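You operate a simulated robot arm through the tools that you are given. There is no shell and no other tool. Be economical: measure what you need, move in short steps, check, and stop when the job is done.

The job below is to be done with a simulated two-armed robot. You get a single attempt, and the scene is never put back.

Task
Pick up the pipe that says "T2" from the shelf under the plate rack with one hand, pass it to the other hand and put it on the upper shelf of the test bench. Set down upright: pipe.

The check looks at the end state, three seconds after you hand in, the way a careful person would. Anything else that was tipped, shoved, dropped, spilled or broken makes it a failure.

Robot
Two 7-joint arms with two-finger grippers on one trunk, on a base that drives. Base frame: it is fixed to the floor where the robot stands at the start and does not move with it; the origin is under the middle of the robot, x ahead of it, y to its left, z up. Readings come in mm, degrees, newtons and seconds.
The left shoulder is at the start at [117, 161, 872], the right one opposite. With the tool pointing down near the work surface each hand reaches from about 100 to 640 mm from the robot's upright axis, wherever it stands, measured 20 degrees to its own side. Places, roughly: upper shelf of the test bench (113x13 cm) [860, 3120, 1320]. Payload 2.45 kg a hand.
The TCP of each hand is the grasp point between the finger pads, 26 mm short of the fingertips. In the tool frame z runs along the fingers and y along their closing line. The gripper opens to 96 mm. The gripper's body begins 69 mm behind the TCP.
Orientation is that of the tool frame in the base frame, as a unit quaternion [w, x, y, z]. With the fingers straight down and closing along the base's y, the tool's x points along the base's -x, its y along +y and its z along -z.

Tools
- The arms move only by the tool send_rows. It takes "left_targets", "right_targets" or both (then of equal length, played together; a hand with none holds still); each is a list of rows, each an object of numbers (a shift or turn left out is 0, a gripper value left out holds the last): "hand": the finger opening in cm, from 0 to 9.6; "tx", "ty", "tz": the shift along the tool's x, y, z in cm; "wx", "wy", "wz": the turn, a rotation vector about the tool's x, y, z in degrees. In form: [{"hand": .., "tx": .., "ty": .., "tz": .., "wx": .., "wy": .., "wz": ..}, ...]. A call has 1 to 20 rows; each row is the pose to reach, as a shift and turn from the pose commanded when the call began, along the tool's axes at that moment. Rows are played at 5 a second. More than 50 mm and 8.6 degrees between two rows, or a gripper value outside its range, and nothing of the call is played. Where a pose cannot be reached the arm comes as near as it can. A force on the tool above 40 N (or 10 N above the force at the start of the call, whichever is more), or a blocked arm, ends the call early, and 0.2 s more pass. Each finger halts on what it meets, pressing with about 34 N; the grip force reading is that of the motor and also rises with nothing between the fingers. The clock runs only during rows and for 0.2 s after the last one: add rows that repeat a pose to give the fingers time. It gives the time, the measured TCP pose, the force on the tool (base axes), the opening and the grip force at its end, in the units of the frame above (readings bear some noise), with the torque about the TCP (base axes, N m) and any sound that the robot's microphone picked up.
- Cameras (640 x 400 px; columns grow to the right, rows downward): "scene" is now at [325.9, 22.9, 1294.4]; the picture's right is [0.40, -0.92, -0.00], its down [-0.86, -0.37, -0.36] and it looks along [0.33, 0.14, -0.93] (base axes); focal length 258 px, centre (320, 200). "left" rides on the left gripper at [82, -3, -98] in its tool frame; the picture's right is [0.04, 1.00, 0.00], its down [-0.73, 0.03, -0.68] and it looks along [-0.68, 0.03, 0.73] (tool axes); focal length 256 px, centre (320, 200). "right" rides on the right gripper at [82, 3, -98] in its tool frame; the picture's right is [-0.04, 1.00, 0.00], its down [-0.73, -0.03, -0.68] and it looks along [-0.68, -0.03, 0.73] (tool axes); focal length 256 px, centre (320, 200).
- get_image(camera): a new picture of that camera. No time passes.
- lift_body(by): slides the trunk up (or, below 0, down) by that many mm; the arms and the scene camera ride with it, the base frame stays. It gives what a move gives, with no picture.
- drive_base(legs): drives the robot by 1 to 6 legs, each [ahead, left, turn to the left] in mm, mm and degrees, along the robot's own axes; the way and the turn of a leg run together, so that a leg with both is an arc; at most 1500 mm and 180 degrees a leg. The arms and the cameras ride along, it lands a little off, and it stops where it bumps. It gives what a move gives.
- turn_head(pan, tilt): turns the head with the scene camera to pan (to the left, within 120 degrees either way) and tilt (down, from -29 to 69), counted from straight ahead of the robot. It gives what a move gives.
- locate(camera, pixels): for up to 12 pixels [column, row] of the newest picture of that camera ("zoom" is the newest enlarged one), the place [x, y, z] in the base frame of the surface seen there, good to about 2 mm. No time passes.
- close_up(camera, box): a new picture of the part [left, top, right, bottom] of that camera's present view, enlarged. No time passes.
- hand_in(): hands the job in; it is judged then, once.

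Go step by step. Measure first, check grasps and placings, and put right what went wrong. The budget is 80 turns and 62 pictures, counting those below and the enlarged ones. Unless the task says otherwise, let go and move clear before handing in, and close with one line.

The tools are called after ">>>" as name(argument=value, ...) on one line, values as JSON. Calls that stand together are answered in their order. send_rows: Moves the arms, as the interface text tells. Its arguments: {"type":"object","properties":{"left_targets":{"type":"array"},"right_targets":{"type":"array"}},"required":[]} The other tools are called the same way: lift_body (by) slides the trunk up or down; drive_base (legs) drives the base; turn_head (pan, tilt) turns the head that bears the scene camera; get_image (camera) takes a picture; locate (camera, pixels) gives the place of the surface under pixels of a picture; close_up (camera, box) takes an enlarged picture of a part of a camera's view; hand_in () hands the job in.

At the start:

```text
time_s: 0.0
left_eef_pos: [284.2, 132.4, 439.7]
left_tool_rot: [0.0, 0.0, 1.0, 0.0]
left_contact_force: [-0.5, 0.4, -0.2]
left_wrist_torque: [0.01, -0.01, 0.01]
left_finger_gap: 95.9
left_grip_force: 0.0
right_eef_pos: [304.7, -71.8, 474.0]
right_tool_rot: [0.0, 0.0, 1.0, -0.001]
right_contact_force: [1.7, 0.1, -0.9]
right_wrist_torque: [-0.01, -0.02, -0.04]
right_finger_gap: 95.8
right_grip_force: 0.1
trunk travel left (down, up): [-50.0, 517.0]
robot x, y, heading: [0.2, 4.2, 0.2]
head pan, tilt: [23.3, 68.8]
```

scene: 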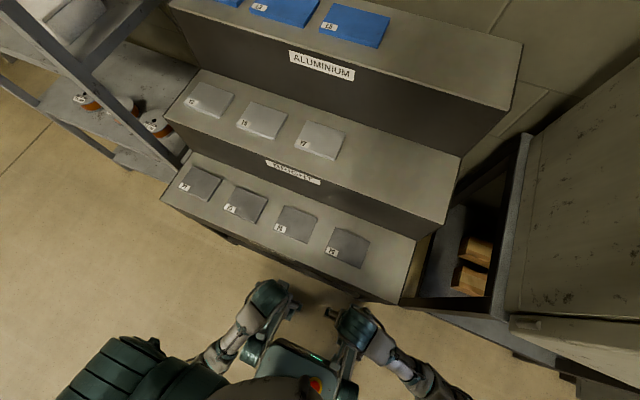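
right: 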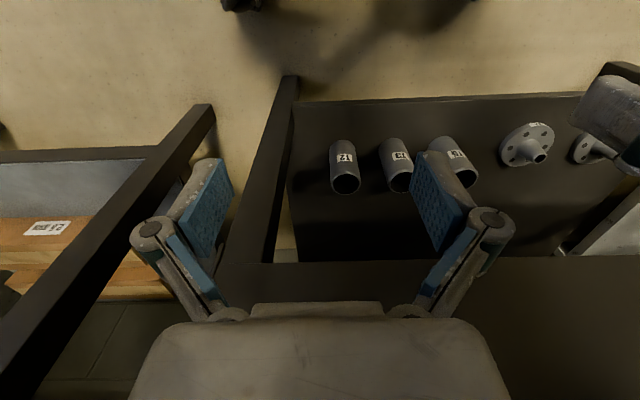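
left: 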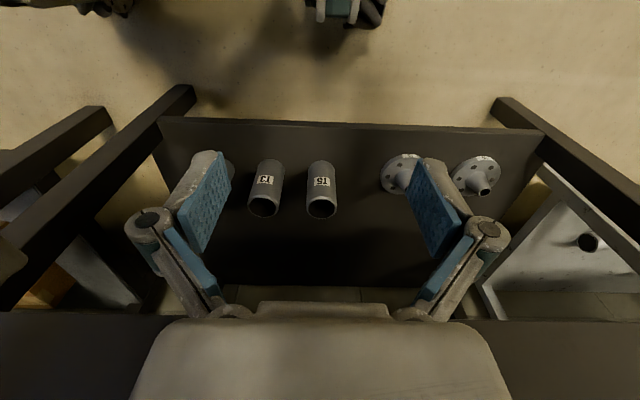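

The right wrist picture shows three pipes standing under the rack, labels upside down, the first at about (345,160). I'll enlarge both wrist views to read the labels.

>>> close_up(camera="right", box=[300, 100, 500, 225])

>>> close_up(camera="left", box=[200, 120, 400, 245])

>>> locate(camera="right", pixels=[[345, 157], [343, 142], [344, 170], [346, 192], [400, 157], [455, 157], [310, 110], [296, 170], [310, 200], [260, 240], [350, 262], [350, 105]])

>>> locate(camera="left", pixels=[[265, 180], [321, 183], [170, 125], [300, 130], [320, 255], [320, 320], [264, 205], [320, 205], [265, 160], [228, 165], [180, 95], [320, 280]])

```text
3.20 times, centred on (400, 162) of right
```

zoom: 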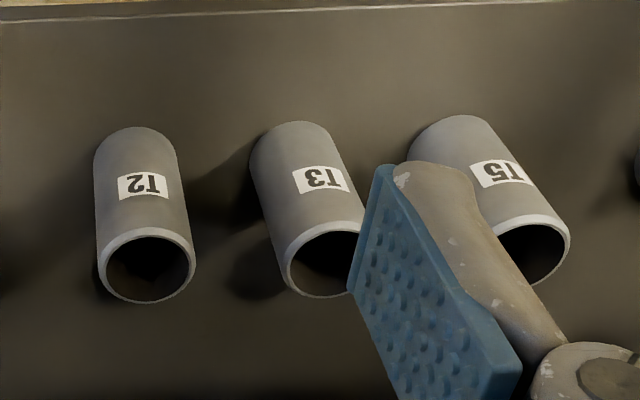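

```text
3.20 times, centred on (300, 182) of left
```

zoom: 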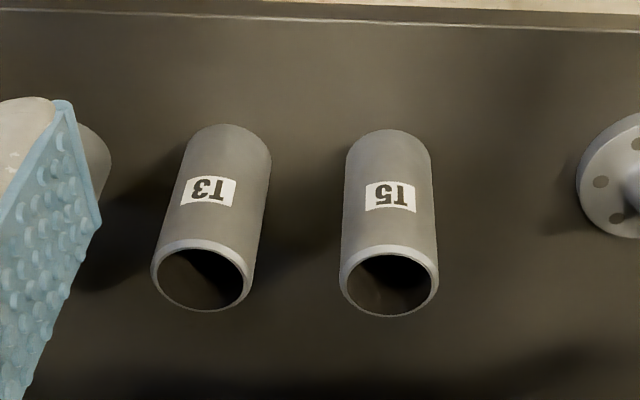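

```text
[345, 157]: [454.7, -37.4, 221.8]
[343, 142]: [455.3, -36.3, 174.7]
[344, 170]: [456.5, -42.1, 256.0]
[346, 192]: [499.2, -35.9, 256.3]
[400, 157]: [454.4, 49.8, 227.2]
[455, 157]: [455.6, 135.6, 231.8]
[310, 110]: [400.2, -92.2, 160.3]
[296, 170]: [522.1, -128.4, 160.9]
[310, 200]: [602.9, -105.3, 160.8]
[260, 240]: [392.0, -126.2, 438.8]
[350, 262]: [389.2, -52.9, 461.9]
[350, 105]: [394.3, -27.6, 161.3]
```

```text
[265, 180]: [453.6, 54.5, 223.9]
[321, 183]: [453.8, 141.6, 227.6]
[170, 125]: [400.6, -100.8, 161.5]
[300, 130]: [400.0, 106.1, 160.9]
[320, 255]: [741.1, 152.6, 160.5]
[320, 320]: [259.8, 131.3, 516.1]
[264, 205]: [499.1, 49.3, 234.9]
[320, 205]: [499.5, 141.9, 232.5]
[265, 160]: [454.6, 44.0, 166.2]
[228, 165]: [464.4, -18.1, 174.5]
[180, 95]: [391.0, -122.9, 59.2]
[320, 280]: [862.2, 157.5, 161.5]
```

T2 is the pipe at (345,160) in the right view. Its front is at x≈455, its rear inside wall at x≈499 and y≈-38, and it stands from z 161 to 258. I'll back off to get room and then swing the right hand nearly horizontal.

>>> drive_base(legs=[[-300, 0, 0]])

>>> send_rows(right_targets=[{"tx": -2, "tz": 0.7, "wy": -7}, {"tx": -4, "tz": 1.4, "wy": -14}, {"tx": -6, "tz": 2.1, "wy": -21}, {"tx": -8, "tz": 2.8, "wy": -28}, {"tx": -10, "tz": 3.5, "wy": -35}, {"tx": -12, "tz": 4.2, "wy": -42}, {"tx": -14, "tz": 4.9, "wy": -49}, {"tx": -16, "tz": 5.6, "wy": -56}, {"tx": -18, "tz": 6.3, "wy": -63}, {"tx": -20, "tz": 7, "wy": -70}, {"tx": -20, "tz": 7, "wy": -70}])

```text
time_s: 2.0
left_eef_pos: [-16.7, 131.6, 442.6]
left_tool_rot: [0.001, 0.001, 1.0, 0.0]
left_contact_force: [0.1, 0.3, 0.3]
left_wrist_torque: [0.02, 0.04, 0.05]
left_finger_gap: 96.1
left_grip_force: 0.1
right_eef_pos: [3.2, -71.8, 475.6]
right_tool_rot: [0.001, 0.001, 1.0, 0.0]
right_contact_force: [0.0, -0.5, -0.2]
right_wrist_torque: [-0.01, 0.04, 0.04]
right_finger_gap: 96.1
right_grip_force: 0.1
trunk travel left (down, up): [-50.0, 517.0]
robot x, y, heading: [-302.3, 1.4, -0.2]
head pan, tilt: [23.3, 68.8]
```

```text
time_s: 4.5
left_eef_pos: [-19.7, 131.2, 442.6]
left_tool_rot: [0.003, 0.001, 1.0, -0.001]
left_contact_force: [-0.7, -0.6, -0.8]
left_wrist_torque: [0.0, 0.02, 0.01]
left_finger_gap: 96.2
left_grip_force: 0.1
right_eef_pos: [201.7, -72.6, 407.6]
right_tool_rot: [0.576, 0.001, 0.818, -0.001]
right_contact_force: [-0.2, 0.1, -0.4]
right_wrist_torque: [0.03, 0.04, 0.01]
right_finger_gap: 96.1
right_grip_force: 0.0
trunk travel left (down, up): [-50.0, 517.0]
robot x, y, heading: [-299.1, 2.2, -0.3]
head pan, tilt: [23.3, 68.8]
```

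The hand reached the pitched pose with no trouble. I'll lower it to z≈205 and line up y, with the opening set narrower at 7 cm.

>>> send_rows(right_targets=[{"hand": 7.0, "tx": 3.76, "tz": 1.37, "ty": 0.7}, {"tx": 7.52, "tz": 2.74, "ty": 1.4}, {"tx": 11.28, "tz": 4.1, "ty": 2.1}, {"tx": 15.04, "tz": 5.47, "ty": 2.8}, {"tx": 18.8, "tz": 6.84, "ty": 3.4}, {"tx": 18.8, "tz": 6.84, "ty": 3.4}])

>>> drive_base(legs=[[120, 0, 0]])

>>> get_image(camera="right")

>>> get_image(camera="scene")

```text
time_s: 5.8
left_eef_pos: [-17.9, 132.5, 441.6]
left_tool_rot: [0.002, 0.002, 1.0, -0.001]
left_contact_force: [0.1, 0.0, 0.4]
left_wrist_torque: [-0.01, 0.0, 0.0]
left_finger_gap: 95.8
left_grip_force: 0.0
right_eef_pos: [202.0, -38.3, 206.9]
right_tool_rot: [0.577, 0.0, 0.817, 0.0]
right_contact_force: [0.6, 0.7, 0.3]
right_wrist_torque: [-0.01, -0.04, 0.02]
right_finger_gap: 69.9
right_grip_force: 0.1
trunk travel left (down, up): [-50.0, 517.0]
robot x, y, heading: [-300.6, 0.9, -0.2]
head pan, tilt: [23.3, 68.8]
```

```text
time_s: 7.1
left_eef_pos: [102.0, 131.1, 442.2]
left_tool_rot: [0.002, 0.001, 1.0, 0.0]
left_contact_force: [0.6, 0.7, -0.2]
left_wrist_torque: [0.0, -0.02, 0.0]
left_finger_gap: 95.7
left_grip_force: 0.0
right_eef_pos: [320.7, -39.4, 206.0]
right_tool_rot: [0.575, 0.002, 0.818, -0.002]
right_contact_force: [0.2, 0.6, -0.2]
right_wrist_torque: [-0.02, 0.02, 0.02]
right_finger_gap: 69.8
right_grip_force: 0.1
trunk travel left (down, up): [-50.0, 517.0]
robot x, y, heading: [-181.2, 4.4, -0.0]
head pan, tilt: [23.3, 68.8]
```

```text
56 pictures are left
```

right: 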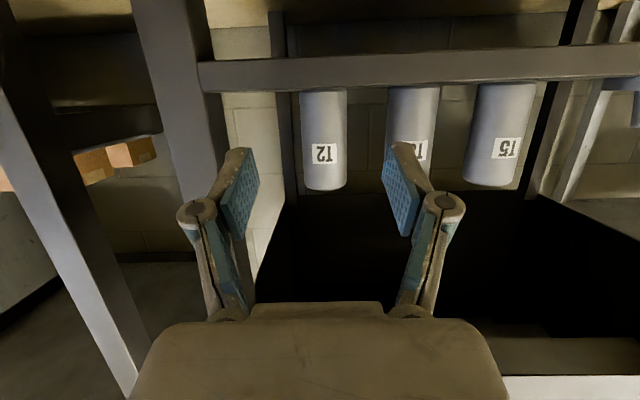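

```text
55 pictures are left
```

scene: 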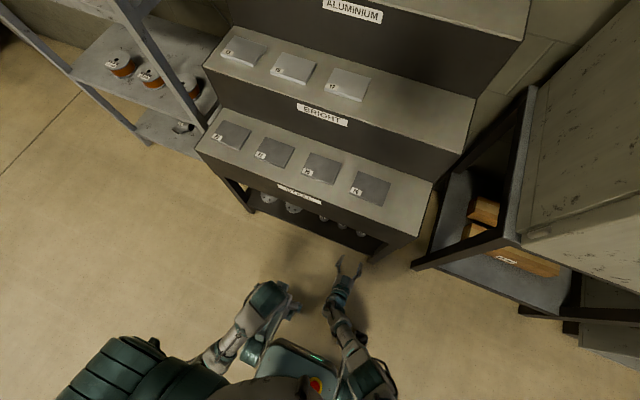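

The pipe is at (323,140) between the fingers' planes, and T3's edge is near the left finger. I'll measure the pipe precisely before going in.

>>> locate(camera="right", pixels=[[323, 115], [303, 130], [344, 130], [323, 180], [390, 120], [410, 110], [437, 110], [195, 215], [445, 205], [400, 70], [240, 70], [323, 95]])

```text
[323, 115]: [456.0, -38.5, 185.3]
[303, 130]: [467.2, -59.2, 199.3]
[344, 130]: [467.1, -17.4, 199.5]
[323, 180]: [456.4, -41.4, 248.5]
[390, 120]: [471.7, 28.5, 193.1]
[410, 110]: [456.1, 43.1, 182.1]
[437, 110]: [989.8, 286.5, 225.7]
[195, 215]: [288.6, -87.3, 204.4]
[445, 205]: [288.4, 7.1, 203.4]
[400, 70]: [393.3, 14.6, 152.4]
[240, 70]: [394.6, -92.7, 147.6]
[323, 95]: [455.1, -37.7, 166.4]
```

The pipe centre is at about (480,-38.5) and T3's edge at y≈22, so there is finger room. I'll move in to the grasp at z≈196.

>>> send_rows(right_targets=[{"tx": -0.8, "ty": 0.1, "tz": 4}, {"tx": -2, "ty": 0.1, "tz": 8}, {"tx": -3.2, "ty": 0.1, "tz": 11.6}, {"tx": -4.43, "ty": 0.1, "tz": 15.1}, {"tx": -4.43, "ty": 0.1, "tz": 15.1}])

>>> get_image(camera="right")

```text
time_s: 8.3
left_eef_pos: [99.6, 130.8, 443.6]
left_tool_rot: [0.005, 0.001, 1.0, 0.0]
left_contact_force: [-0.1, 0.4, -0.6]
left_wrist_torque: [0.02, -0.01, 0.0]
left_finger_gap: 95.8
left_grip_force: 0.0
right_eef_pos: [439.2, -54.1, 248.0]
right_tool_rot: [0.578, 0.003, 0.816, -0.003]
right_contact_force: [-0.1, 0.8, 0.2]
right_wrist_torque: [0.0, -0.02, 0.01]
right_finger_gap: 69.8
right_grip_force: 0.1
right hand out of reach, approached as far as the arm can: row 1, 2, 3, 4, 5
trunk travel left (down, up): [-50.0, 517.0]
robot x, y, heading: [-179.3, -1.2, -0.1]
head pan, tilt: [23.3, 68.8]
```

```text
54 pictures are left
```

right: 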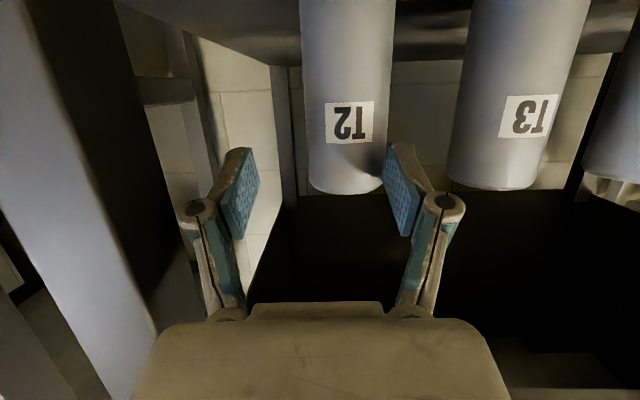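

The arm ran short of reach at (439,-54,248), and the inner finger sits just in front of the pipe. I'll back the hand straight out, then lower the trunk and drive closer.

>>> send_rows(right_targets=[{"tx": 1, "tz": -3}, {"tx": 2, "tz": -6.5}, {"tx": 3.4, "tz": -10}, {"tx": 3.4, "tz": -10}])

>>> lift_body(by=-50)

```text
time_s: 9.3
left_eef_pos: [99.4, 131.2, 443.8]
left_tool_rot: [0.005, 0.001, 1.0, 0.001]
left_contact_force: [0.6, 0.0, -0.3]
left_wrist_torque: [0.01, 0.01, 0.01]
left_finger_gap: 95.9
left_grip_force: 0.0
right_eef_pos: [339.2, -28.6, 203.2]
right_tool_rot: [0.562, 0.008, 0.827, 0.006]
right_contact_force: [0.5, -0.2, -0.3]
right_wrist_torque: [0.01, -0.01, 0.0]
right_finger_gap: 70.1
right_grip_force: 0.1
right hand out of reach, approached as far as the arm can: row 1, 2, 3
trunk travel left (down, up): [-50.0, 517.0]
robot x, y, heading: [-179.3, 5.2, -0.1]
head pan, tilt: [23.3, 68.8]
```

```text
time_s: 10.2
left_eef_pos: [99.0, 131.4, 394.5]
left_tool_rot: [0.005, 0.002, 1.0, -0.001]
left_contact_force: [-0.9, -0.6, 0.3]
left_wrist_torque: [0.0, 0.03, -0.01]
left_finger_gap: 95.9
left_grip_force: 0.0
right_eef_pos: [278.9, -28.7, 111.4]
right_tool_rot: [0.514, 0.009, 0.858, 0.005]
right_contact_force: [0.5, -0.8, -0.4]
right_wrist_torque: [-0.03, 0.03, -0.01]
right_finger_gap: 69.9
right_grip_force: 0.0
trunk travel left (down, up): [0.0, 567.0]
robot x, y, heading: [-181.3, 1.2, -0.2]
head pan, tilt: [23.3, 68.8]
```

After the trunk move the hand is at (279,-29,111), so it had not settled. I'll send a hold to see where it comes to rest.

>>> send_rows(right_targets=[{"tx": 0}, {"tx": 0}, {"tx": 0}])

```text
time_s: 11.0
left_eef_pos: [99.3, 132.2, 394.1]
left_tool_rot: [0.004, 0.002, 1.0, 0.0]
left_contact_force: [0.0, -0.4, 0.2]
left_wrist_torque: [0.0, 0.01, -0.05]
left_finger_gap: 95.6
left_grip_force: 0.1
right_eef_pos: [278.0, -28.8, 109.1]
right_tool_rot: [0.513, 0.009, 0.858, 0.005]
right_contact_force: [0.7, -0.3, -0.3]
right_wrist_torque: [0.03, 0.04, -0.01]
right_finger_gap: 69.8
right_grip_force: 0.0
trunk travel left (down, up): [0.0, 567.0]
robot x, y, heading: [-180.2, -1.3, -0.3]
head pan, tilt: [23.3, 68.8]
```

It has settled low, at z 109 with a 28° pitch. I'll raise it to z≈200 and restore the 20° pitch and y, then drive 80 mm closer.

>>> send_rows(right_targets=[{"tx": -2.9, "ty": -0.3, "tz": -1.2, "wy": -2.8}, {"tx": -5.7, "ty": -0.6, "tz": -2.3, "wy": -5.6}, {"tx": -8.6, "ty": -1.0, "tz": -3.5, "wy": -8.2}, {"tx": -8.6, "ty": -1.0, "tz": -3.5, "wy": -8.2}, {"tx": -8.6, "ty": -1.0, "tz": -3.5, "wy": -8.2}])

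>>> drive_base(legs=[[85, 0, 0]])

```text
time_s: 12.2
left_eef_pos: [99.1, 131.4, 393.7]
left_tool_rot: [0.004, 0.003, 1.0, 0.0]
left_contact_force: [-0.1, 0.1, 0.5]
left_wrist_torque: [-0.02, -0.02, 0.03]
left_finger_gap: 96.2
left_grip_force: 0.1
right_eef_pos: [287.9, -41.6, 202.0]
right_tool_rot: [0.573, 0.009, 0.819, 0.005]
right_contact_force: [0.5, 0.2, -0.1]
right_wrist_torque: [0.02, 0.02, -0.01]
right_finger_gap: 70.1
right_grip_force: 0.1
trunk travel left (down, up): [0.0, 567.0]
robot x, y, heading: [-181.3, -2.3, -0.1]
head pan, tilt: [23.3, 68.8]
```

```text
time_s: 13.3
left_eef_pos: [185.9, 130.7, 394.3]
left_tool_rot: [0.004, 0.002, 1.0, 0.0]
left_contact_force: [-0.2, -0.8, 0.6]
left_wrist_torque: [0.03, 0.01, 0.01]
left_finger_gap: 95.9
left_grip_force: 0.0
right_eef_pos: [373.1, -41.7, 202.4]
right_tool_rot: [0.573, 0.009, 0.819, 0.005]
right_contact_force: [-0.5, -0.2, -0.2]
right_wrist_torque: [0.0, -0.02, 0.0]
right_finger_gap: 69.6
right_grip_force: 0.0
trunk travel left (down, up): [0.0, 567.0]
robot x, y, heading: [-96.1, 0.7, -0.4]
head pan, tilt: [23.3, 68.8]
```

The hand is at (373,-42,202) with the base now closer. I'll move in toward (476,-38.5,195).

>>> send_rows(right_targets=[{"tx": -0.9, "ty": 0.2, "tz": 3.3}, {"tx": -1.7, "ty": 0.3, "tz": 5.5}, {"tx": -1.7, "ty": 0.3, "tz": 5.5}])

```text
time_s: 14.1
left_eef_pos: [183.4, 131.0, 394.4]
left_tool_rot: [0.007, 0.002, 1.0, 0.001]
left_contact_force: [0.1, -0.3, 0.2]
left_wrist_torque: [-0.01, -0.01, -0.03]
left_finger_gap: 96.0
left_grip_force: 0.2
right_eef_pos: [430.0, -39.1, 200.7]
right_tool_rot: [0.574, 0.008, 0.818, 0.005]
right_contact_force: [-0.3, 0.4, 0.7]
right_wrist_torque: [0.0, -0.03, -0.01]
right_finger_gap: 70.0
right_grip_force: 0.1
trunk travel left (down, up): [0.0, 567.0]
robot x, y, heading: [-95.0, -3.1, -0.4]
head pan, tilt: [23.3, 68.8]
```

No reach trouble now, so I'll go the remaining 46 mm.

>>> send_rows(right_targets=[{"tx": -0.5, "tz": 2.3}, {"tx": -1.0, "tz": 4.5}, {"tx": -1.0, "tz": 4.5}])

>>> get_image(camera="right")

```text
time_s: 14.9
left_eef_pos: [184.1, 131.1, 394.7]
left_tool_rot: [0.006, 0.002, 1.0, 0.001]
left_contact_force: [1.0, 0.4, -0.2]
left_wrist_torque: [0.0, -0.03, 0.0]
left_finger_gap: 96.0
left_grip_force: 0.0
right_eef_pos: [475.6, -40.3, 194.1]
right_tool_rot: [0.574, 0.009, 0.819, 0.005]
right_contact_force: [-0.2, 0.2, -0.7]
right_wrist_torque: [0.0, 0.0, 0.0]
right_finger_gap: 70.1
right_grip_force: 0.1
trunk travel left (down, up): [0.0, 567.0]
robot x, y, heading: [-96.3, 0.6, -0.1]
head pan, tilt: [23.3, 68.8]
```

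```text
53 pictures are left
```

right: 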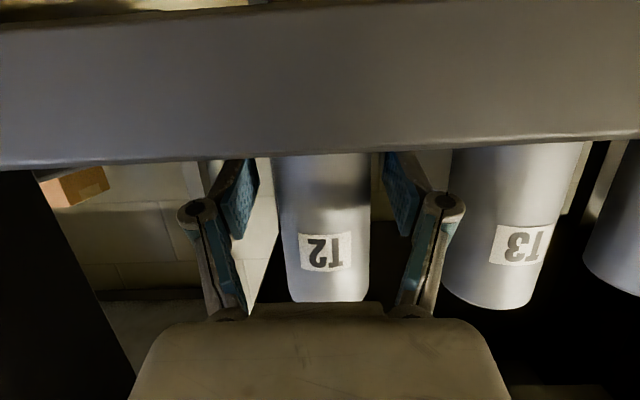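

T2 at (325,230) lies between the pads and is nearly centred. Closing the gripper.

>>> send_rows(right_targets=[{"hand": 5.2, "ty": 0.15}, {"hand": 4.0, "ty": 0.15}, {"hand": 4.0, "ty": 0.15}, {"hand": 4.0, "ty": 0.15}])

```text
time_s: 15.9
left_eef_pos: [184.0, 131.4, 394.4]
left_tool_rot: [0.006, 0.001, 1.0, 0.0]
left_contact_force: [0.3, -0.3, -0.5]
left_wrist_torque: [0.01, 0.02, 0.01]
left_finger_gap: 96.0
left_grip_force: 0.1
right_eef_pos: [475.6, -38.4, 194.3]
right_tool_rot: [0.574, 0.01, 0.819, 0.004]
right_contact_force: [-1.2, -2.7, 1.8]
right_wrist_torque: [-0.17, 0.01, -0.03]
right_finger_gap: 46.5
right_grip_force: 33.8
trunk travel left (down, up): [0.0, 567.0]
robot x, y, heading: [-94.1, 3.6, -0.3]
head pan, tilt: [23.3, 68.8]
```

The grip holds at 46.5 mm and 34 N. I'll lift 40 mm straight up.

>>> send_rows(right_targets=[{"tx": -0.94, "tz": -0.34}, {"tx": -1.88, "tz": -0.68}, {"tx": -2.82, "tz": -1.03}, {"tx": -3.76, "tz": -1.37}, {"tx": -3.76, "tz": -1.37}])

>>> get_image(camera="right")

```text
time_s: 17.1
left_eef_pos: [184.8, 130.8, 394.1]
left_tool_rot: [0.006, 0.002, 1.0, 0.0]
left_contact_force: [0.3, 0.1, -0.3]
left_wrist_torque: [-0.02, -0.01, 0.02]
left_finger_gap: 95.8
left_grip_force: 0.0
right_eef_pos: [475.5, -39.0, 235.4]
right_tool_rot: [0.575, 0.008, 0.818, 0.006]
right_contact_force: [-0.5, -0.6, -4.2]
right_wrist_torque: [-0.01, 0.0, 0.03]
right_finger_gap: 46.6
right_grip_force: 33.8
trunk travel left (down, up): [0.0, 567.0]
robot x, y, heading: [-97.9, 0.4, -0.3]
head pan, tilt: [23.3, 68.8]
```

```text
52 pictures are left
```

right: 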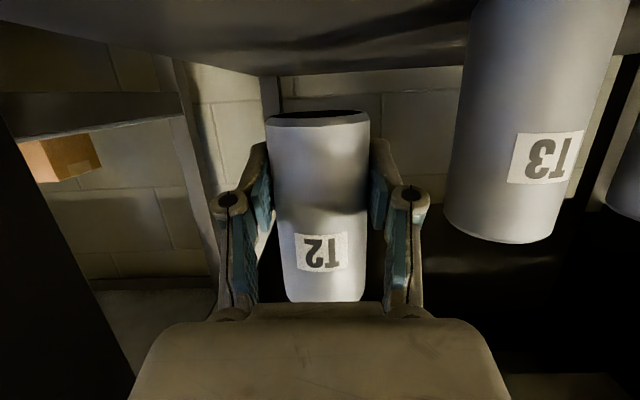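

T2 is lifted cleanly and held between the pads. I'll drive straight back out into the open, raise the trunk, and look toward the test bench.

>>> drive_base(legs=[[-450, 0, 0]])

>>> lift_body(by=300)

>>> turn_head(pan=60, tilt=15)

>>> get_image(camera="scene")

```text
time_s: 19.8
left_eef_pos: [-265.0, 131.9, 394.3]
left_tool_rot: [0.005, 0.004, 1.0, 0.001]
left_contact_force: [-0.6, 0.5, 0.4]
left_wrist_torque: [0.04, 0.03, 0.02]
left_finger_gap: 96.2
left_grip_force: 0.0
right_eef_pos: [27.4, -37.9, 234.6]
right_tool_rot: [0.574, 0.011, 0.819, 0.004]
right_contact_force: [0.0, 0.1, -4.0]
right_wrist_torque: [-0.01, 0.0, -0.02]
right_finger_gap: 46.5
right_grip_force: 34.4
trunk travel left (down, up): [0.0, 567.0]
robot x, y, heading: [-543.8, 2.0, -0.5]
head pan, tilt: [23.3, 68.8]
```

```text
time_s: 22.8
left_eef_pos: [-265.6, 131.9, 695.6]
left_tool_rot: [0.007, 0.005, 1.0, 0.0]
left_contact_force: [0.4, 0.2, -0.4]
left_wrist_torque: [0.0, 0.01, 0.02]
left_finger_gap: 96.0
left_grip_force: 0.0
right_eef_pos: [25.0, -37.7, 535.6]
right_tool_rot: [0.576, 0.011, 0.818, 0.004]
right_contact_force: [0.7, -0.1, -4.4]
right_wrist_torque: [0.02, 0.02, 0.0]
right_finger_gap: 46.7
right_grip_force: 33.8
trunk travel left (down, up): [-300.0, 267.0]
robot x, y, heading: [-547.2, 5.9, -0.4]
head pan, tilt: [23.3, 68.8]
```

```text
time_s: 24.0
left_eef_pos: [-266.0, 132.2, 696.2]
left_tool_rot: [0.008, 0.004, 1.0, 0.0]
left_contact_force: [0.6, -0.1, 1.2]
left_wrist_torque: [-0.01, 0.01, 0.01]
left_finger_gap: 95.9
left_grip_force: 0.1
right_eef_pos: [25.8, -38.1, 536.2]
right_tool_rot: [0.576, 0.012, 0.817, 0.003]
right_contact_force: [0.6, -0.7, -4.0]
right_wrist_torque: [0.01, 0.04, 0.01]
right_finger_gap: 46.8
right_grip_force: 34.1
trunk travel left (down, up): [-300.0, 267.0]
robot x, y, heading: [-543.5, 2.4, -0.3]
head pan, tilt: [60.0, 15.0]
```

```text
51 pictures are left
```

scene: 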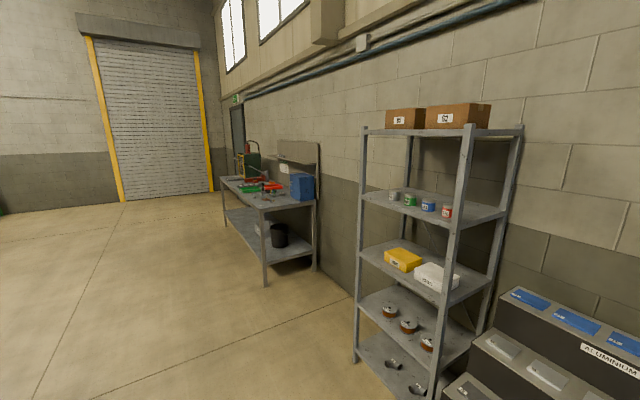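

The test bench is further along the same wall, centred near (280,190). I'll do the handover here in the open, first bringing the right hand up with a 40° yaw to the left and pitching the left hand forward.

>>> send_rows(right_targets=[{"tx": -1.5, "ty": 0.4, "tz": -1.1, "wx": -4.7, "wz": -1.71}, {"tx": -3, "ty": 0.8, "tz": -2.2, "wx": -9.4, "wz": -3.42}, {"tx": -4.6, "ty": 1.1, "tz": -3.3, "wx": -14.1, "wz": -5.13}, {"tx": -6.1, "ty": 1.5, "tz": -4.4, "wx": -18.8, "wz": -6.84}, {"tx": -7.6, "ty": 1.9, "tz": -5.4, "wx": -23.5, "wz": -8.55}, {"tx": -9.1, "ty": 2.3, "tz": -6.5, "wx": -28.2, "wz": -10.26}, {"tx": -10.7, "ty": 2.6, "tz": -7.6, "wx": -32.9, "wz": -11.97}, {"tx": -12.2, "ty": 3, "tz": -8.7, "wx": -37.6, "wz": -13.7}, {"tx": -12.2, "ty": 3, "tz": -8.7, "wx": -37.6, "wz": -13.7}])

>>> send_rows(left_targets=[{"hand": 7.2, "tx": -1.4, "ty": 0.2, "tz": -0.94, "wy": -7}, {"tx": -2.8, "ty": 0.4, "tz": -1.9, "wy": -14}, {"tx": -4.3, "ty": 0.6, "tz": -2.8, "wy": -21}, {"tx": -5.7, "ty": 0.8, "tz": -3.8, "wy": -28}, {"tx": -7.1, "ty": 1.0, "tz": -4.7, "wy": -35}, {"tx": -8.5, "ty": 1.2, "tz": -5.6, "wy": -42}, {"tx": -9.9, "ty": 1.4, "tz": -6.6, "wy": -49}, {"tx": -11.4, "ty": 1.6, "tz": -7.5, "wy": -56}, {"tx": -12.8, "ty": 1.8, "tz": -8.5, "wy": -63}, {"tx": -14.2, "ty": 2.0, "tz": -9.4, "wy": -70}, {"tx": -14.2, "ty": 2.0, "tz": -9.4, "wy": -70}])

```text
time_s: 26.0
left_eef_pos: [-265.3, 132.5, 696.4]
left_tool_rot: [0.008, 0.003, 1.0, 0.0]
left_contact_force: [0.3, 0.4, -0.5]
left_wrist_torque: [-0.04, 0.02, 0.0]
left_finger_gap: 96.2
left_grip_force: 0.1
right_eef_pos: [-14.6, -11.0, 681.6]
right_tool_rot: [0.545, -0.272, 0.768, 0.2]
right_contact_force: [-0.4, 0.0, -4.1]
right_wrist_torque: [0.0, 0.01, 0.0]
right_finger_gap: 46.7
right_grip_force: 34.5
trunk travel left (down, up): [-300.0, 267.0]
robot x, y, heading: [-541.2, 2.5, -0.4]
head pan, tilt: [60.0, 15.0]
```

```text
time_s: 28.4
left_eef_pos: [-125.1, 152.2, 792.0]
left_tool_rot: [0.581, 0.004, 0.814, -0.003]
left_contact_force: [0.3, -0.7, 0.1]
left_wrist_torque: [-0.01, 0.02, 0.04]
left_finger_gap: 72.0
left_grip_force: 0.1
right_eef_pos: [-14.1, -10.6, 682.0]
right_tool_rot: [0.545, -0.271, 0.768, 0.199]
right_contact_force: [-0.7, 0.0, -3.9]
right_wrist_torque: [0.02, -0.01, 0.0]
right_finger_gap: 46.6
right_grip_force: 33.3
trunk travel left (down, up): [-300.0, 267.0]
robot x, y, heading: [-543.0, 3.4, -0.4]
head pan, tilt: [60.0, 15.0]
```

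Both hands are where I wanted them. Now I'll yaw the left hand 50° to the right so it faces the pipe.

>>> send_rows(left_targets=[{"wx": 6.7, "wz": 2.44}, {"wx": 13.4, "wz": 4.9}, {"wx": 20.1, "wz": 7.3}, {"wx": 26.9, "wz": 9.8}, {"wx": 33.6, "wz": 12.2}, {"wx": 40.3, "wz": 14.7}, {"wx": 47, "wz": 17.1}, {"wx": 47, "wz": 17.1}])

>>> turn_head(pan=0, tilt=60)

>>> get_image(camera="scene")

>>> get_image(camera="left")

```text
time_s: 30.2
left_eef_pos: [-124.5, 152.5, 793.3]
left_tool_rot: [0.525, 0.351, 0.736, -0.243]
left_contact_force: [-0.9, 0.0, -0.2]
left_wrist_torque: [0.0, -0.01, 0.01]
left_finger_gap: 72.2
left_grip_force: 0.0
right_eef_pos: [-14.6, -9.6, 682.1]
right_tool_rot: [0.545, -0.272, 0.768, 0.199]
right_contact_force: [-0.1, -0.1, -4.0]
right_wrist_torque: [-0.03, 0.02, -0.02]
right_finger_gap: 46.7
right_grip_force: 34.0
trunk travel left (down, up): [-300.0, 267.0]
robot x, y, heading: [-542.4, 2.8, -0.5]
head pan, tilt: [60.0, 15.0]
```

```text
time_s: 31.5
left_eef_pos: [-125.5, 153.6, 792.5]
left_tool_rot: [0.524, 0.351, 0.737, -0.242]
left_contact_force: [0.1, 0.0, 0.3]
left_wrist_torque: [0.01, -0.04, -0.01]
left_finger_gap: 72.2
left_grip_force: 0.0
right_eef_pos: [-14.1, -10.3, 681.8]
right_tool_rot: [0.545, -0.271, 0.768, 0.199]
right_contact_force: [0.1, 0.7, -4.3]
right_wrist_torque: [-0.02, 0.03, -0.01]
right_finger_gap: 46.7
right_grip_force: 34.1
trunk travel left (down, up): [-300.0, 267.0]
robot x, y, heading: [-541.7, -0.9, -0.3]
head pan, tilt: [0.0, 60.0]
```

```text
50 pictures are left
```

scene: 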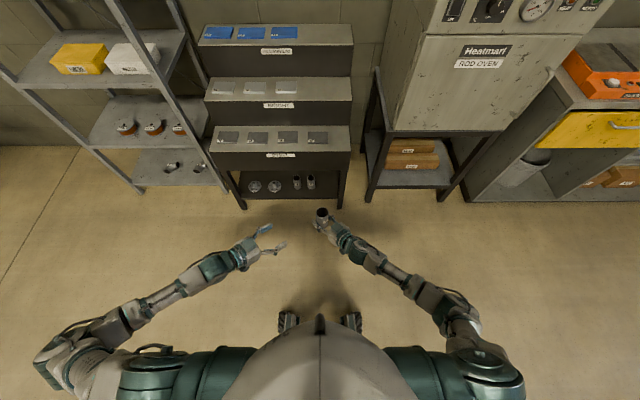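

```text
49 pictures are left
```

left: 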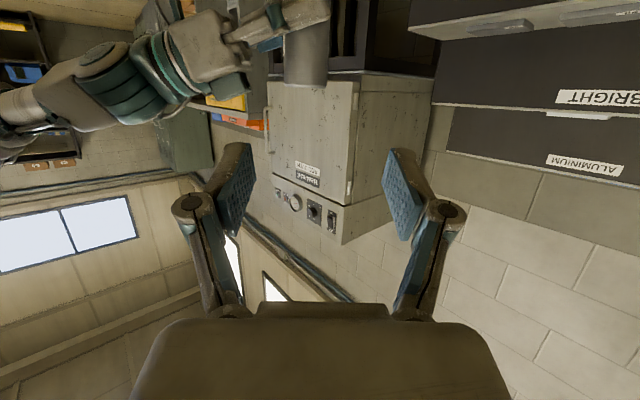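

The scene view shows the pipe top at about (321,213) in the right gripper, with the left hand facing it. I'll enlarge that area to measure the pipe's axis and top.

>>> close_up(camera="scene", box=[260, 190, 380, 265])

>>> locate(camera="left", pixels=[[305, 82], [305, 60], [287, 70], [325, 70]])

```text
5.33 times, centred on (320, 228) of scene
```

zoom: 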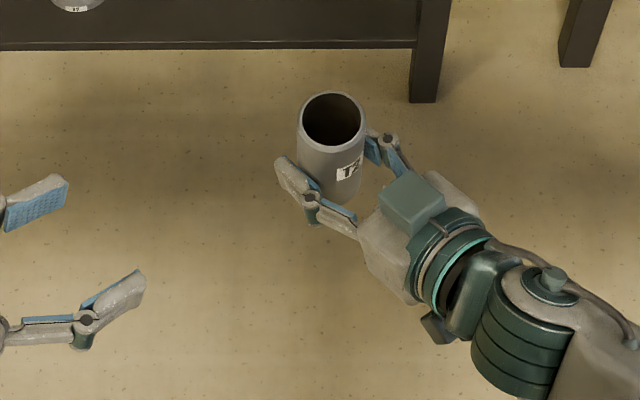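

```text
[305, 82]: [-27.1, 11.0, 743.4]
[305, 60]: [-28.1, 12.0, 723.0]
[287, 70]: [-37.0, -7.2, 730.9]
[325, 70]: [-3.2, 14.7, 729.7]
```

The pipe axis is near (-13,-7) and its top is at z≈745. I'll bring the left hand in line, 80 mm short of the grasp point at z 732, and check.

>>> send_rows(left_targets=[{"tx": -0.3, "ty": -0.5, "tz": 4}, {"tx": -0.5, "ty": -1.0, "tz": 8}, {"tx": -0.73, "ty": -1.58, "tz": 12}, {"tx": -0.73, "ty": -1.58, "tz": 12}])

>>> get_image(camera="left")

>>> close_up(camera="scene", box=[260, 190, 380, 265])

```text
time_s: 32.5
left_eef_pos: [-64.3, 50.8, 758.5]
left_tool_rot: [0.524, 0.352, 0.737, -0.242]
left_contact_force: [0.0, 0.2, -0.3]
left_wrist_torque: [0.01, 0.0, 0.0]
left_finger_gap: 72.1
left_grip_force: 0.1
right_eef_pos: [-14.9, -10.4, 681.2]
right_tool_rot: [0.545, -0.272, 0.768, 0.2]
right_contact_force: [0.4, -0.5, -3.8]
right_wrist_torque: [-0.03, -0.02, 0.01]
right_finger_gap: 46.3
right_grip_force: 33.8
trunk travel left (down, up): [-300.0, 267.0]
robot x, y, heading: [-546.5, 3.7, -0.1]
head pan, tilt: [0.0, 60.0]
```

```text
47 pictures are left
```

left: 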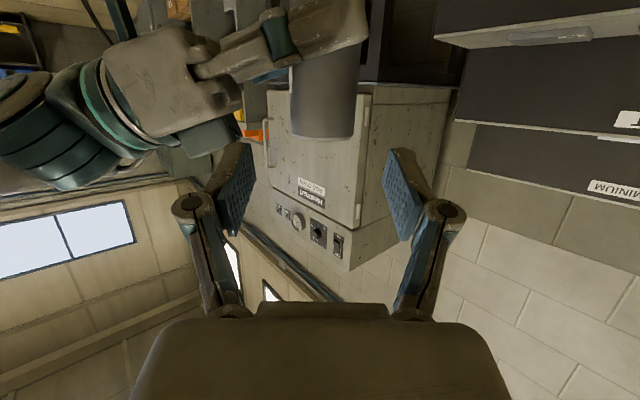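

```text
5.33 times, centred on (320, 228) of scene
```

zoom: 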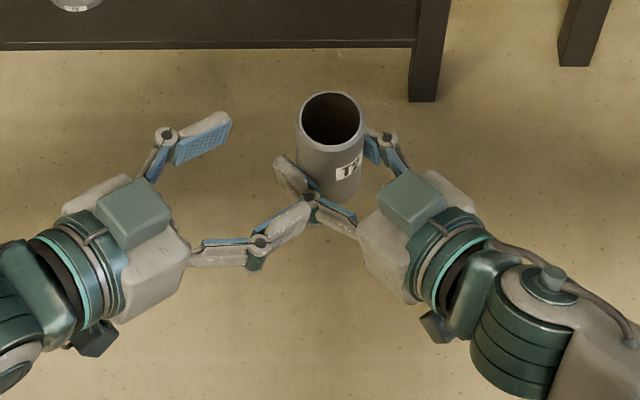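

The pipe sits between the left finger planes at about (325,100), and the left near finger passes above the right knuckle. I'll advance in small steps.

>>> send_rows(left_targets=[{"ty": 0.24, "tx": 0.0, "tz": 2}, {"ty": 0.24, "tx": 0.0, "tz": 4}, {"ty": 0.24, "tx": 0.0, "tz": 6}, {"ty": 0.24, "tx": 0.03, "tz": 7.7}, {"ty": 0.24, "tx": 0.03, "tz": 7.7}])

>>> get_image(camera="left")

>>> close_up(camera="scene", box=[260, 190, 380, 265])

```text
time_s: 33.7
left_eef_pos: [-14.8, -2.7, 733.0]
left_tool_rot: [0.525, 0.351, 0.736, -0.243]
left_contact_force: [0.2, -0.2, 0.4]
left_wrist_torque: [0.0, 0.0, 0.03]
left_finger_gap: 72.1
left_grip_force: 0.2
right_eef_pos: [-15.3, -9.3, 682.3]
right_tool_rot: [0.545, -0.271, 0.768, 0.199]
right_contact_force: [0.0, 0.2, -4.7]
right_wrist_torque: [-0.02, -0.01, -0.02]
right_finger_gap: 46.7
right_grip_force: 33.5
trunk travel left (down, up): [-300.0, 267.0]
robot x, y, heading: [-544.7, 4.1, -0.5]
head pan, tilt: [0.0, 60.0]
```

```text
45 pictures are left
```

left: 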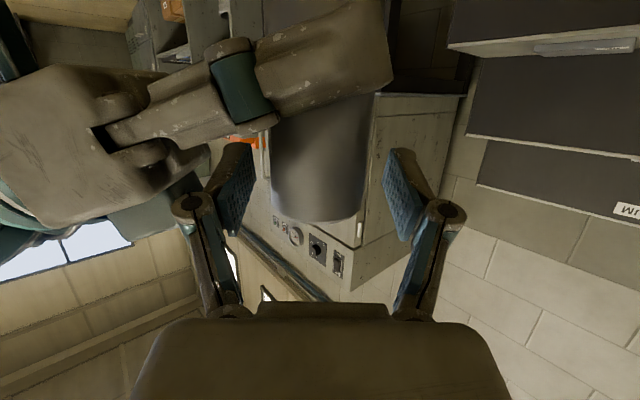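

```text
5.33 times, centred on (320, 228) of scene
```

zoom: 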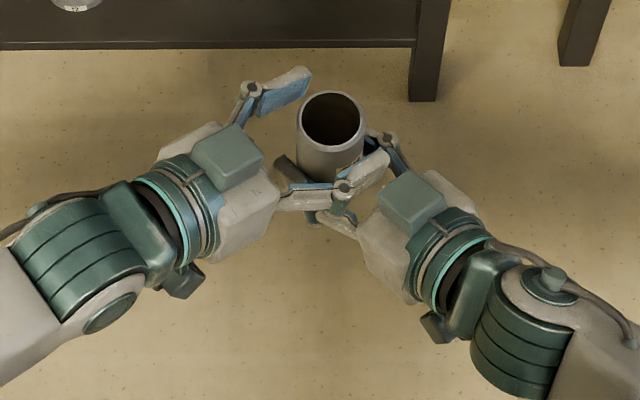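

The left fingers straddle the upper part of the pipe at (320,180), clear of the right fingers. Closing the left gripper.

>>> send_rows(left_targets=[{"hand": 5.4}, {"hand": 4.0}, {"hand": 4.0}, {"hand": 4.0}])

>>> close_up(camera="scene", box=[260, 190, 380, 265])

```text
time_s: 34.7
left_eef_pos: [-15.5, -4.1, 733.3]
left_tool_rot: [0.524, 0.351, 0.737, -0.242]
left_contact_force: [-8.1, -3.2, 3.4]
left_wrist_torque: [-0.05, 0.3, -0.07]
left_finger_gap: 46.9
left_grip_force: 33.9
right_eef_pos: [-14.3, -10.9, 681.3]
right_tool_rot: [0.545, -0.271, 0.769, 0.198]
right_contact_force: [9.0, 3.0, -7.4]
right_wrist_torque: [-0.18, 0.17, 0.01]
right_finger_gap: 46.6
right_grip_force: 33.9
trunk travel left (down, up): [-300.0, 267.0]
robot x, y, heading: [-544.0, -0.8, -0.4]
head pan, tilt: [0.0, 60.0]
```

```text
5.33 times, centred on (320, 228) of scene
```

zoom: 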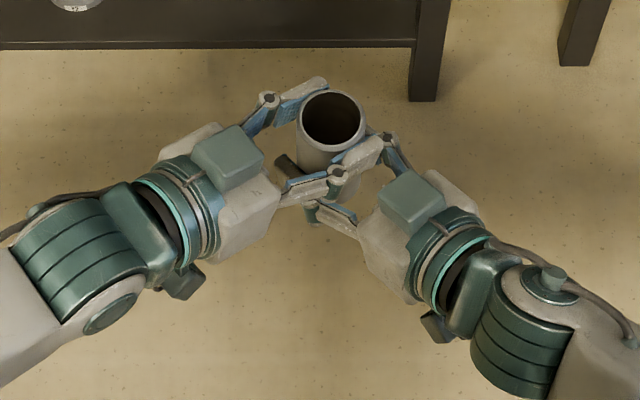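

Both grippers hold the pipe at 46.9 and 46.6 mm. I'll open the right hand and retract it along its own axis.

>>> send_rows(right_targets=[{"hand": 5.5}, {"hand": 6.6}, {"hand": 6.6, "tz": -2}, {"hand": 6.6, "tz": -5}, {"hand": 6.6, "tz": -9}, {"hand": 6.6, "tz": -13}, {"hand": 6.6, "tz": -13}])

>>> get_image(camera="left")

>>> close_up(camera="scene", box=[260, 190, 380, 265])

```text
time_s: 36.3
left_eef_pos: [-16.1, -3.0, 732.6]
left_tool_rot: [0.525, 0.351, 0.737, -0.241]
left_contact_force: [1.0, -0.3, -0.5]
left_wrist_torque: [0.0, 0.04, 0.01]
left_finger_gap: 46.7
left_grip_force: 33.6
right_eef_pos: [-111.0, -89.5, 724.4]
right_tool_rot: [0.544, -0.271, 0.768, 0.2]
right_contact_force: [0.4, 0.7, -0.5]
right_wrist_torque: [0.02, -0.01, -0.01]
right_finger_gap: 66.1
right_grip_force: 0.0
trunk travel left (down, up): [-300.0, 267.0]
robot x, y, heading: [-545.9, 2.5, -0.3]
head pan, tilt: [0.0, 60.0]
```

```text
42 pictures are left
```

left: 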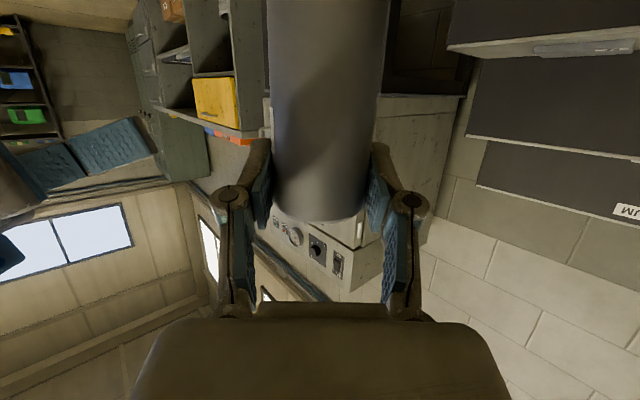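

```text
5.33 times, centred on (320, 228) of scene
```

zoom: 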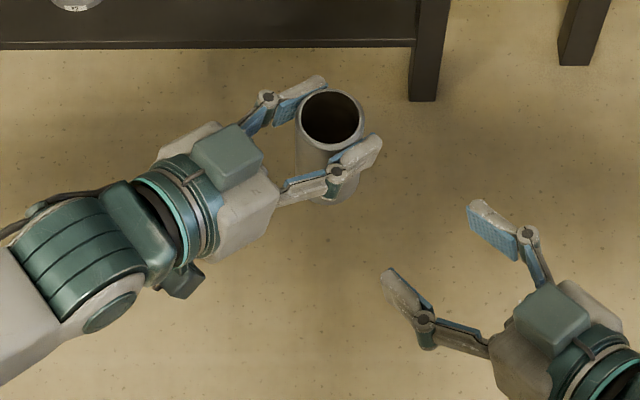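

The left hand alone holds the pipe and the right is clear. I'll swing the left hand back to straight ahead and draw the right hand in.

>>> send_rows(left_targets=[{"tx": 0.5, "ty": 1.2, "tz": -1.4, "wx": -5.9, "wz": -2.14}, {"tx": 1, "ty": 2.4, "tz": -2.7, "wx": -11.8, "wz": -4.3}, {"tx": 1.5, "ty": 3.6, "tz": -4.1, "wx": -17.6, "wz": -6.4}, {"tx": 2, "ty": 4.8, "tz": -5.5, "wx": -23.5, "wz": -8.6}, {"tx": 2.5, "ty": 6, "tz": -6.8, "wx": -29.4, "wz": -10.7}, {"tx": 3, "ty": 7.2, "tz": -8.2, "wx": -35.3, "wz": -12.8}, {"tx": 3.5, "ty": 8.4, "tz": -9.5, "wx": -41.1, "wz": -15}, {"tx": 3.96, "ty": 9.54, "tz": -10.9, "wx": -47, "wz": -17.1}, {"tx": 3.96, "ty": 9.54, "tz": -10.9, "wx": -47, "wz": -17.1}], right_targets=[{"tz": -1}, {"tz": -2}, {"tz": -3}, {"tz": -4}, {"tz": -5}, {"tz": -6}, {"tz": -7}, {"tz": -8}, {"tz": -8}])

>>> turn_head(pan=80, tilt=25)

>>> get_image(camera="scene")

```text
time_s: 38.3
left_eef_pos: [-16.6, 147.8, 732.8]
left_tool_rot: [0.579, 0.004, 0.815, -0.002]
left_contact_force: [-0.3, 0.3, -0.8]
left_wrist_torque: [0.0, 0.03, -0.03]
left_finger_gap: 46.8
left_grip_force: 34.1
right_eef_pos: [-168.2, -136.5, 749.6]
right_tool_rot: [0.545, -0.272, 0.768, 0.2]
right_contact_force: [-0.6, 0.6, -0.2]
right_wrist_torque: [0.02, -0.01, 0.03]
right_finger_gap: 66.0
right_grip_force: 0.0
trunk travel left (down, up): [-300.0, 267.0]
robot x, y, heading: [-546.1, 1.5, -0.5]
head pan, tilt: [0.0, 60.0]
```

```text
time_s: 39.9
left_eef_pos: [-15.5, 147.0, 733.5]
left_tool_rot: [0.58, 0.003, 0.815, -0.002]
left_contact_force: [-0.3, -0.4, 0.4]
left_wrist_torque: [0.04, 0.06, 0.0]
left_finger_gap: 46.8
left_grip_force: 34.0
right_eef_pos: [-168.0, -138.8, 751.1]
right_tool_rot: [0.545, -0.271, 0.768, 0.2]
right_contact_force: [-0.4, 0.5, -0.4]
right_wrist_torque: [-0.02, 0.02, -0.01]
right_finger_gap: 66.0
right_grip_force: 0.1
trunk travel left (down, up): [-300.0, 267.0]
robot x, y, heading: [-544.8, 4.5, -0.1]
head pan, tilt: [80.0, 25.0]
```

```text
40 pictures are left
```

scene: 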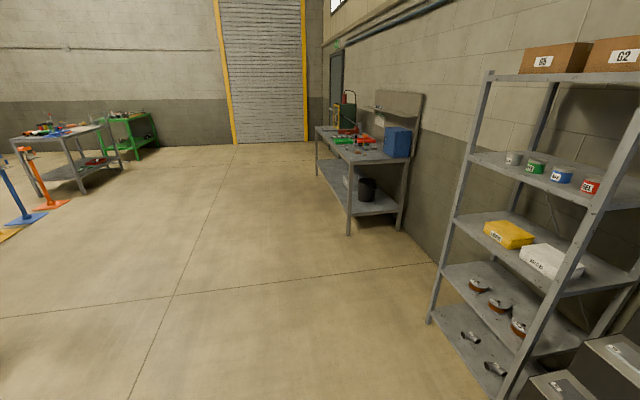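

The path along the wall is free and the pipe is still held (gap 46.8). I'll measure the bench from here before driving.

>>> locate(camera="scene", pixels=[[349, 161], [317, 126], [402, 115], [364, 106], [390, 125], [407, 155], [349, 230], [440, 320], [400, 230], [423, 95]])

>>> drive_base(legs=[[0, 1500, 0], [0, 1300, 0]])

>>> turn_head(pan=5, tilt=10)

>>> get_image(camera="scene")

```text
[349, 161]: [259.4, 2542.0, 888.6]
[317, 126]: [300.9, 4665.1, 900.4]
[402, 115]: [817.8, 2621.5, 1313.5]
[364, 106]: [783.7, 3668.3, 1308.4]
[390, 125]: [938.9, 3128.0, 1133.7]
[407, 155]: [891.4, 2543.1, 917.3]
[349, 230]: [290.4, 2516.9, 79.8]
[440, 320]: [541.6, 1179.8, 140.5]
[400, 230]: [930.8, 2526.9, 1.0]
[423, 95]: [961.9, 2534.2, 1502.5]
```

```text
time_s: 53.3
left_eef_pos: [16.5, 2925.2, 733.4]
left_tool_rot: [0.58, 0.008, 0.815, -0.005]
left_contact_force: [0.3, 0.4, 0.9]
left_wrist_torque: [0.01, 0.05, 0.01]
left_finger_gap: 46.7
left_grip_force: 34.2
right_eef_pos: [-138.1, 2640.8, 748.4]
right_tool_rot: [0.546, -0.267, 0.769, 0.198]
right_contact_force: [-0.7, 0.0, 0.2]
right_wrist_torque: [0.05, -0.04, -0.01]
right_finger_gap: 66.0
right_grip_force: 0.0
trunk travel left (down, up): [-300.0, 267.0]
robot x, y, heading: [-514.1, 2785.2, -0.9]
head pan, tilt: [80.0, 25.0]
```

```text
time_s: 54.8
left_eef_pos: [16.1, 2926.0, 734.0]
left_tool_rot: [0.58, 0.007, 0.815, -0.005]
left_contact_force: [-0.3, 1.2, -0.1]
left_wrist_torque: [0.04, 0.0, 0.0]
left_finger_gap: 46.5
left_grip_force: 33.5
right_eef_pos: [-139.3, 2643.7, 750.5]
right_tool_rot: [0.546, -0.268, 0.769, 0.197]
right_contact_force: [0.0, -0.2, 0.0]
right_wrist_torque: [0.02, -0.02, 0.0]
right_finger_gap: 66.0
right_grip_force: 0.0
trunk travel left (down, up): [-300.0, 267.0]
robot x, y, heading: [-513.6, 2786.2, -1.0]
head pan, tilt: [5.0, 10.0]
```

```text
39 pictures are left
```

scene: 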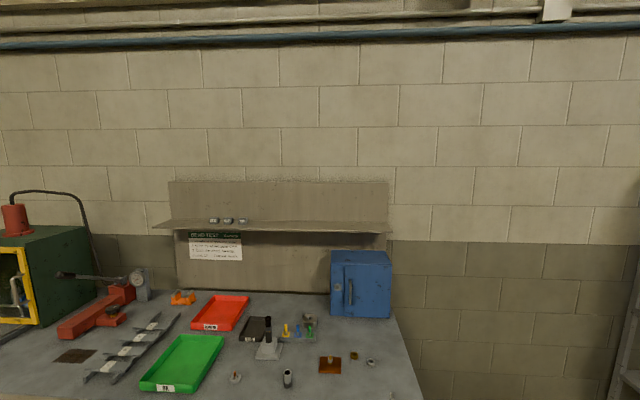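

The upper shelf runs from about y 2560 to 3690 with its front edge at x≈800 and z≈1313. Small discs stand around (230,220), and there is empty space right of that near y≈2900. I'll raise the trunk fully and then lift the left arm above shelf height while still far away.

>>> lift_body(by=267)

>>> send_rows(left_targets=[{"tx": -4.2, "tz": -0.3}, {"tx": -8.4, "tz": -0.6}, {"tx": -12.7, "tz": -0.9}, {"tx": -16.9, "tz": -1.2}, {"tx": -21.1, "tz": -1.5}, {"tx": -25.3, "tz": -1.9}, {"tx": -29.5, "tz": -2.2}, {"tx": -33.7, "tz": -2.5}, {"tx": -38, "tz": -2.8}, {"tx": -42.2, "tz": -3.1}, {"tx": -46.4, "tz": -3.4}, {"tx": -46.4, "tz": -3.4}])

>>> turn_head(pan=5, tilt=25)

>>> get_image(camera="scene")

>>> get_image(camera="left")

```text
time_s: 57.5
left_eef_pos: [16.4, 2927.0, 1000.2]
left_tool_rot: [0.58, 0.008, 0.815, -0.005]
left_contact_force: [1.1, 0.2, -4.0]
left_wrist_torque: [0.0, 0.02, -0.02]
left_finger_gap: 47.1
left_grip_force: 33.7
right_eef_pos: [-138.9, 2642.6, 1017.6]
right_tool_rot: [0.546, -0.267, 0.769, 0.196]
right_contact_force: [0.3, 0.3, -0.2]
right_wrist_torque: [0.0, -0.01, 0.02]
right_finger_gap: 65.9
right_grip_force: 0.1
trunk travel left (down, up): [-567.0, 0.0]
robot x, y, heading: [-514.2, 2786.1, -1.2]
head pan, tilt: [5.0, 10.0]
```

```text
time_s: 60.1
left_eef_pos: [133.4, 2923.7, 1449.9]
left_tool_rot: [0.58, 0.006, 0.814, -0.004]
left_contact_force: [-0.2, -0.1, -2.9]
left_wrist_torque: [0.0, 0.02, -0.01]
left_finger_gap: 46.7
left_grip_force: 33.4
right_eef_pos: [-138.1, 2642.6, 1016.2]
right_tool_rot: [0.547, -0.268, 0.769, 0.196]
right_contact_force: [0.5, 0.8, -0.8]
right_wrist_torque: [0.03, -0.01, 0.01]
right_finger_gap: 66.1
right_grip_force: 0.1
trunk travel left (down, up): [-567.0, 0.0]
robot x, y, heading: [-516.3, 2784.2, -0.9]
head pan, tilt: [5.0, 10.0]
```

```text
time_s: 60.9
left_eef_pos: [134.4, 2922.7, 1450.2]
left_tool_rot: [0.58, 0.007, 0.815, -0.005]
left_contact_force: [-0.6, -0.5, -4.2]
left_wrist_torque: [0.0, 0.01, -0.01]
left_finger_gap: 46.8
left_grip_force: 34.3
right_eef_pos: [-138.2, 2642.7, 1016.4]
right_tool_rot: [0.546, -0.268, 0.769, 0.197]
right_contact_force: [0.1, -0.3, -0.5]
right_wrist_torque: [-0.03, 0.0, 0.0]
right_finger_gap: 66.2
right_grip_force: 0.1
trunk travel left (down, up): [-567.0, 0.0]
robot x, y, heading: [-513.0, 2783.6, -1.1]
head pan, tilt: [5.0, 25.0]
```

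```text
38 pictures are left
```

scene: 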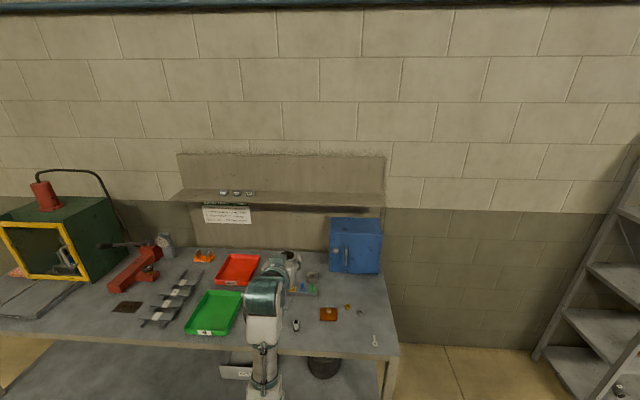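

```text
37 pictures are left
```

left: 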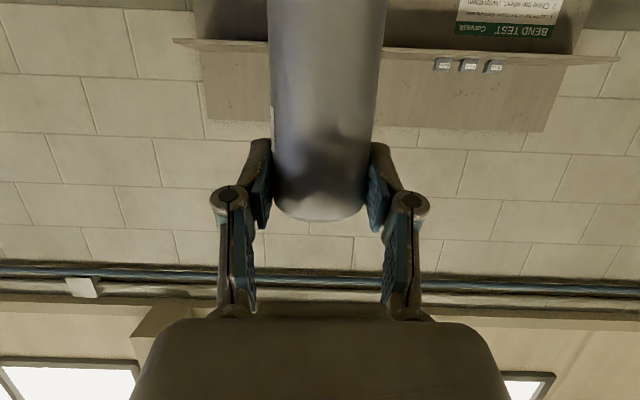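

The pipe is held at z≈1450 in front of the shelf. I'll measure the shelf surface, its edges and the items on it.

>>> locate(camera="scene", pixels=[[300, 197], [300, 203], [300, 192], [340, 199], [380, 203], [383, 190], [250, 196], [340, 207], [340, 190], [223, 196], [360, 222], [270, 201]])

>>> close_up(camera="scene", box=[170, 150, 400, 290])

```text
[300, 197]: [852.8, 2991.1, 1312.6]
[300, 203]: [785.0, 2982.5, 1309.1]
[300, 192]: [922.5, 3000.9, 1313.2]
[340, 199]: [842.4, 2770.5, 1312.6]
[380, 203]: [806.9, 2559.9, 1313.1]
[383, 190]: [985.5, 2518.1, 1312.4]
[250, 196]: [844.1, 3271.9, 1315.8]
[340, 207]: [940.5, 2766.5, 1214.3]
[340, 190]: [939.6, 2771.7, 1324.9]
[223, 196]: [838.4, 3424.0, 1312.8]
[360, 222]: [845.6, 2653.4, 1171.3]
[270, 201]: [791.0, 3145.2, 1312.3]
```

```text
2.78 times, centred on (285, 220) of scene
```

zoom: 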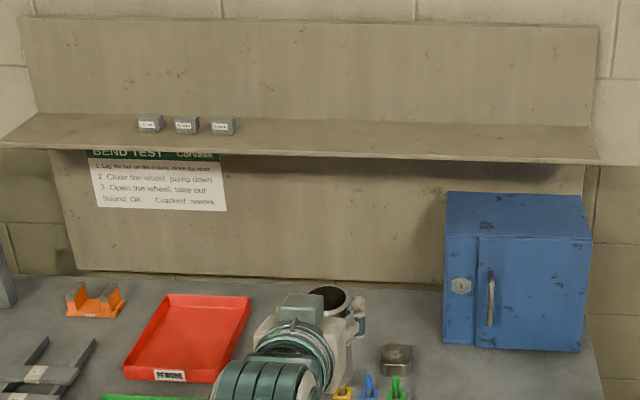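

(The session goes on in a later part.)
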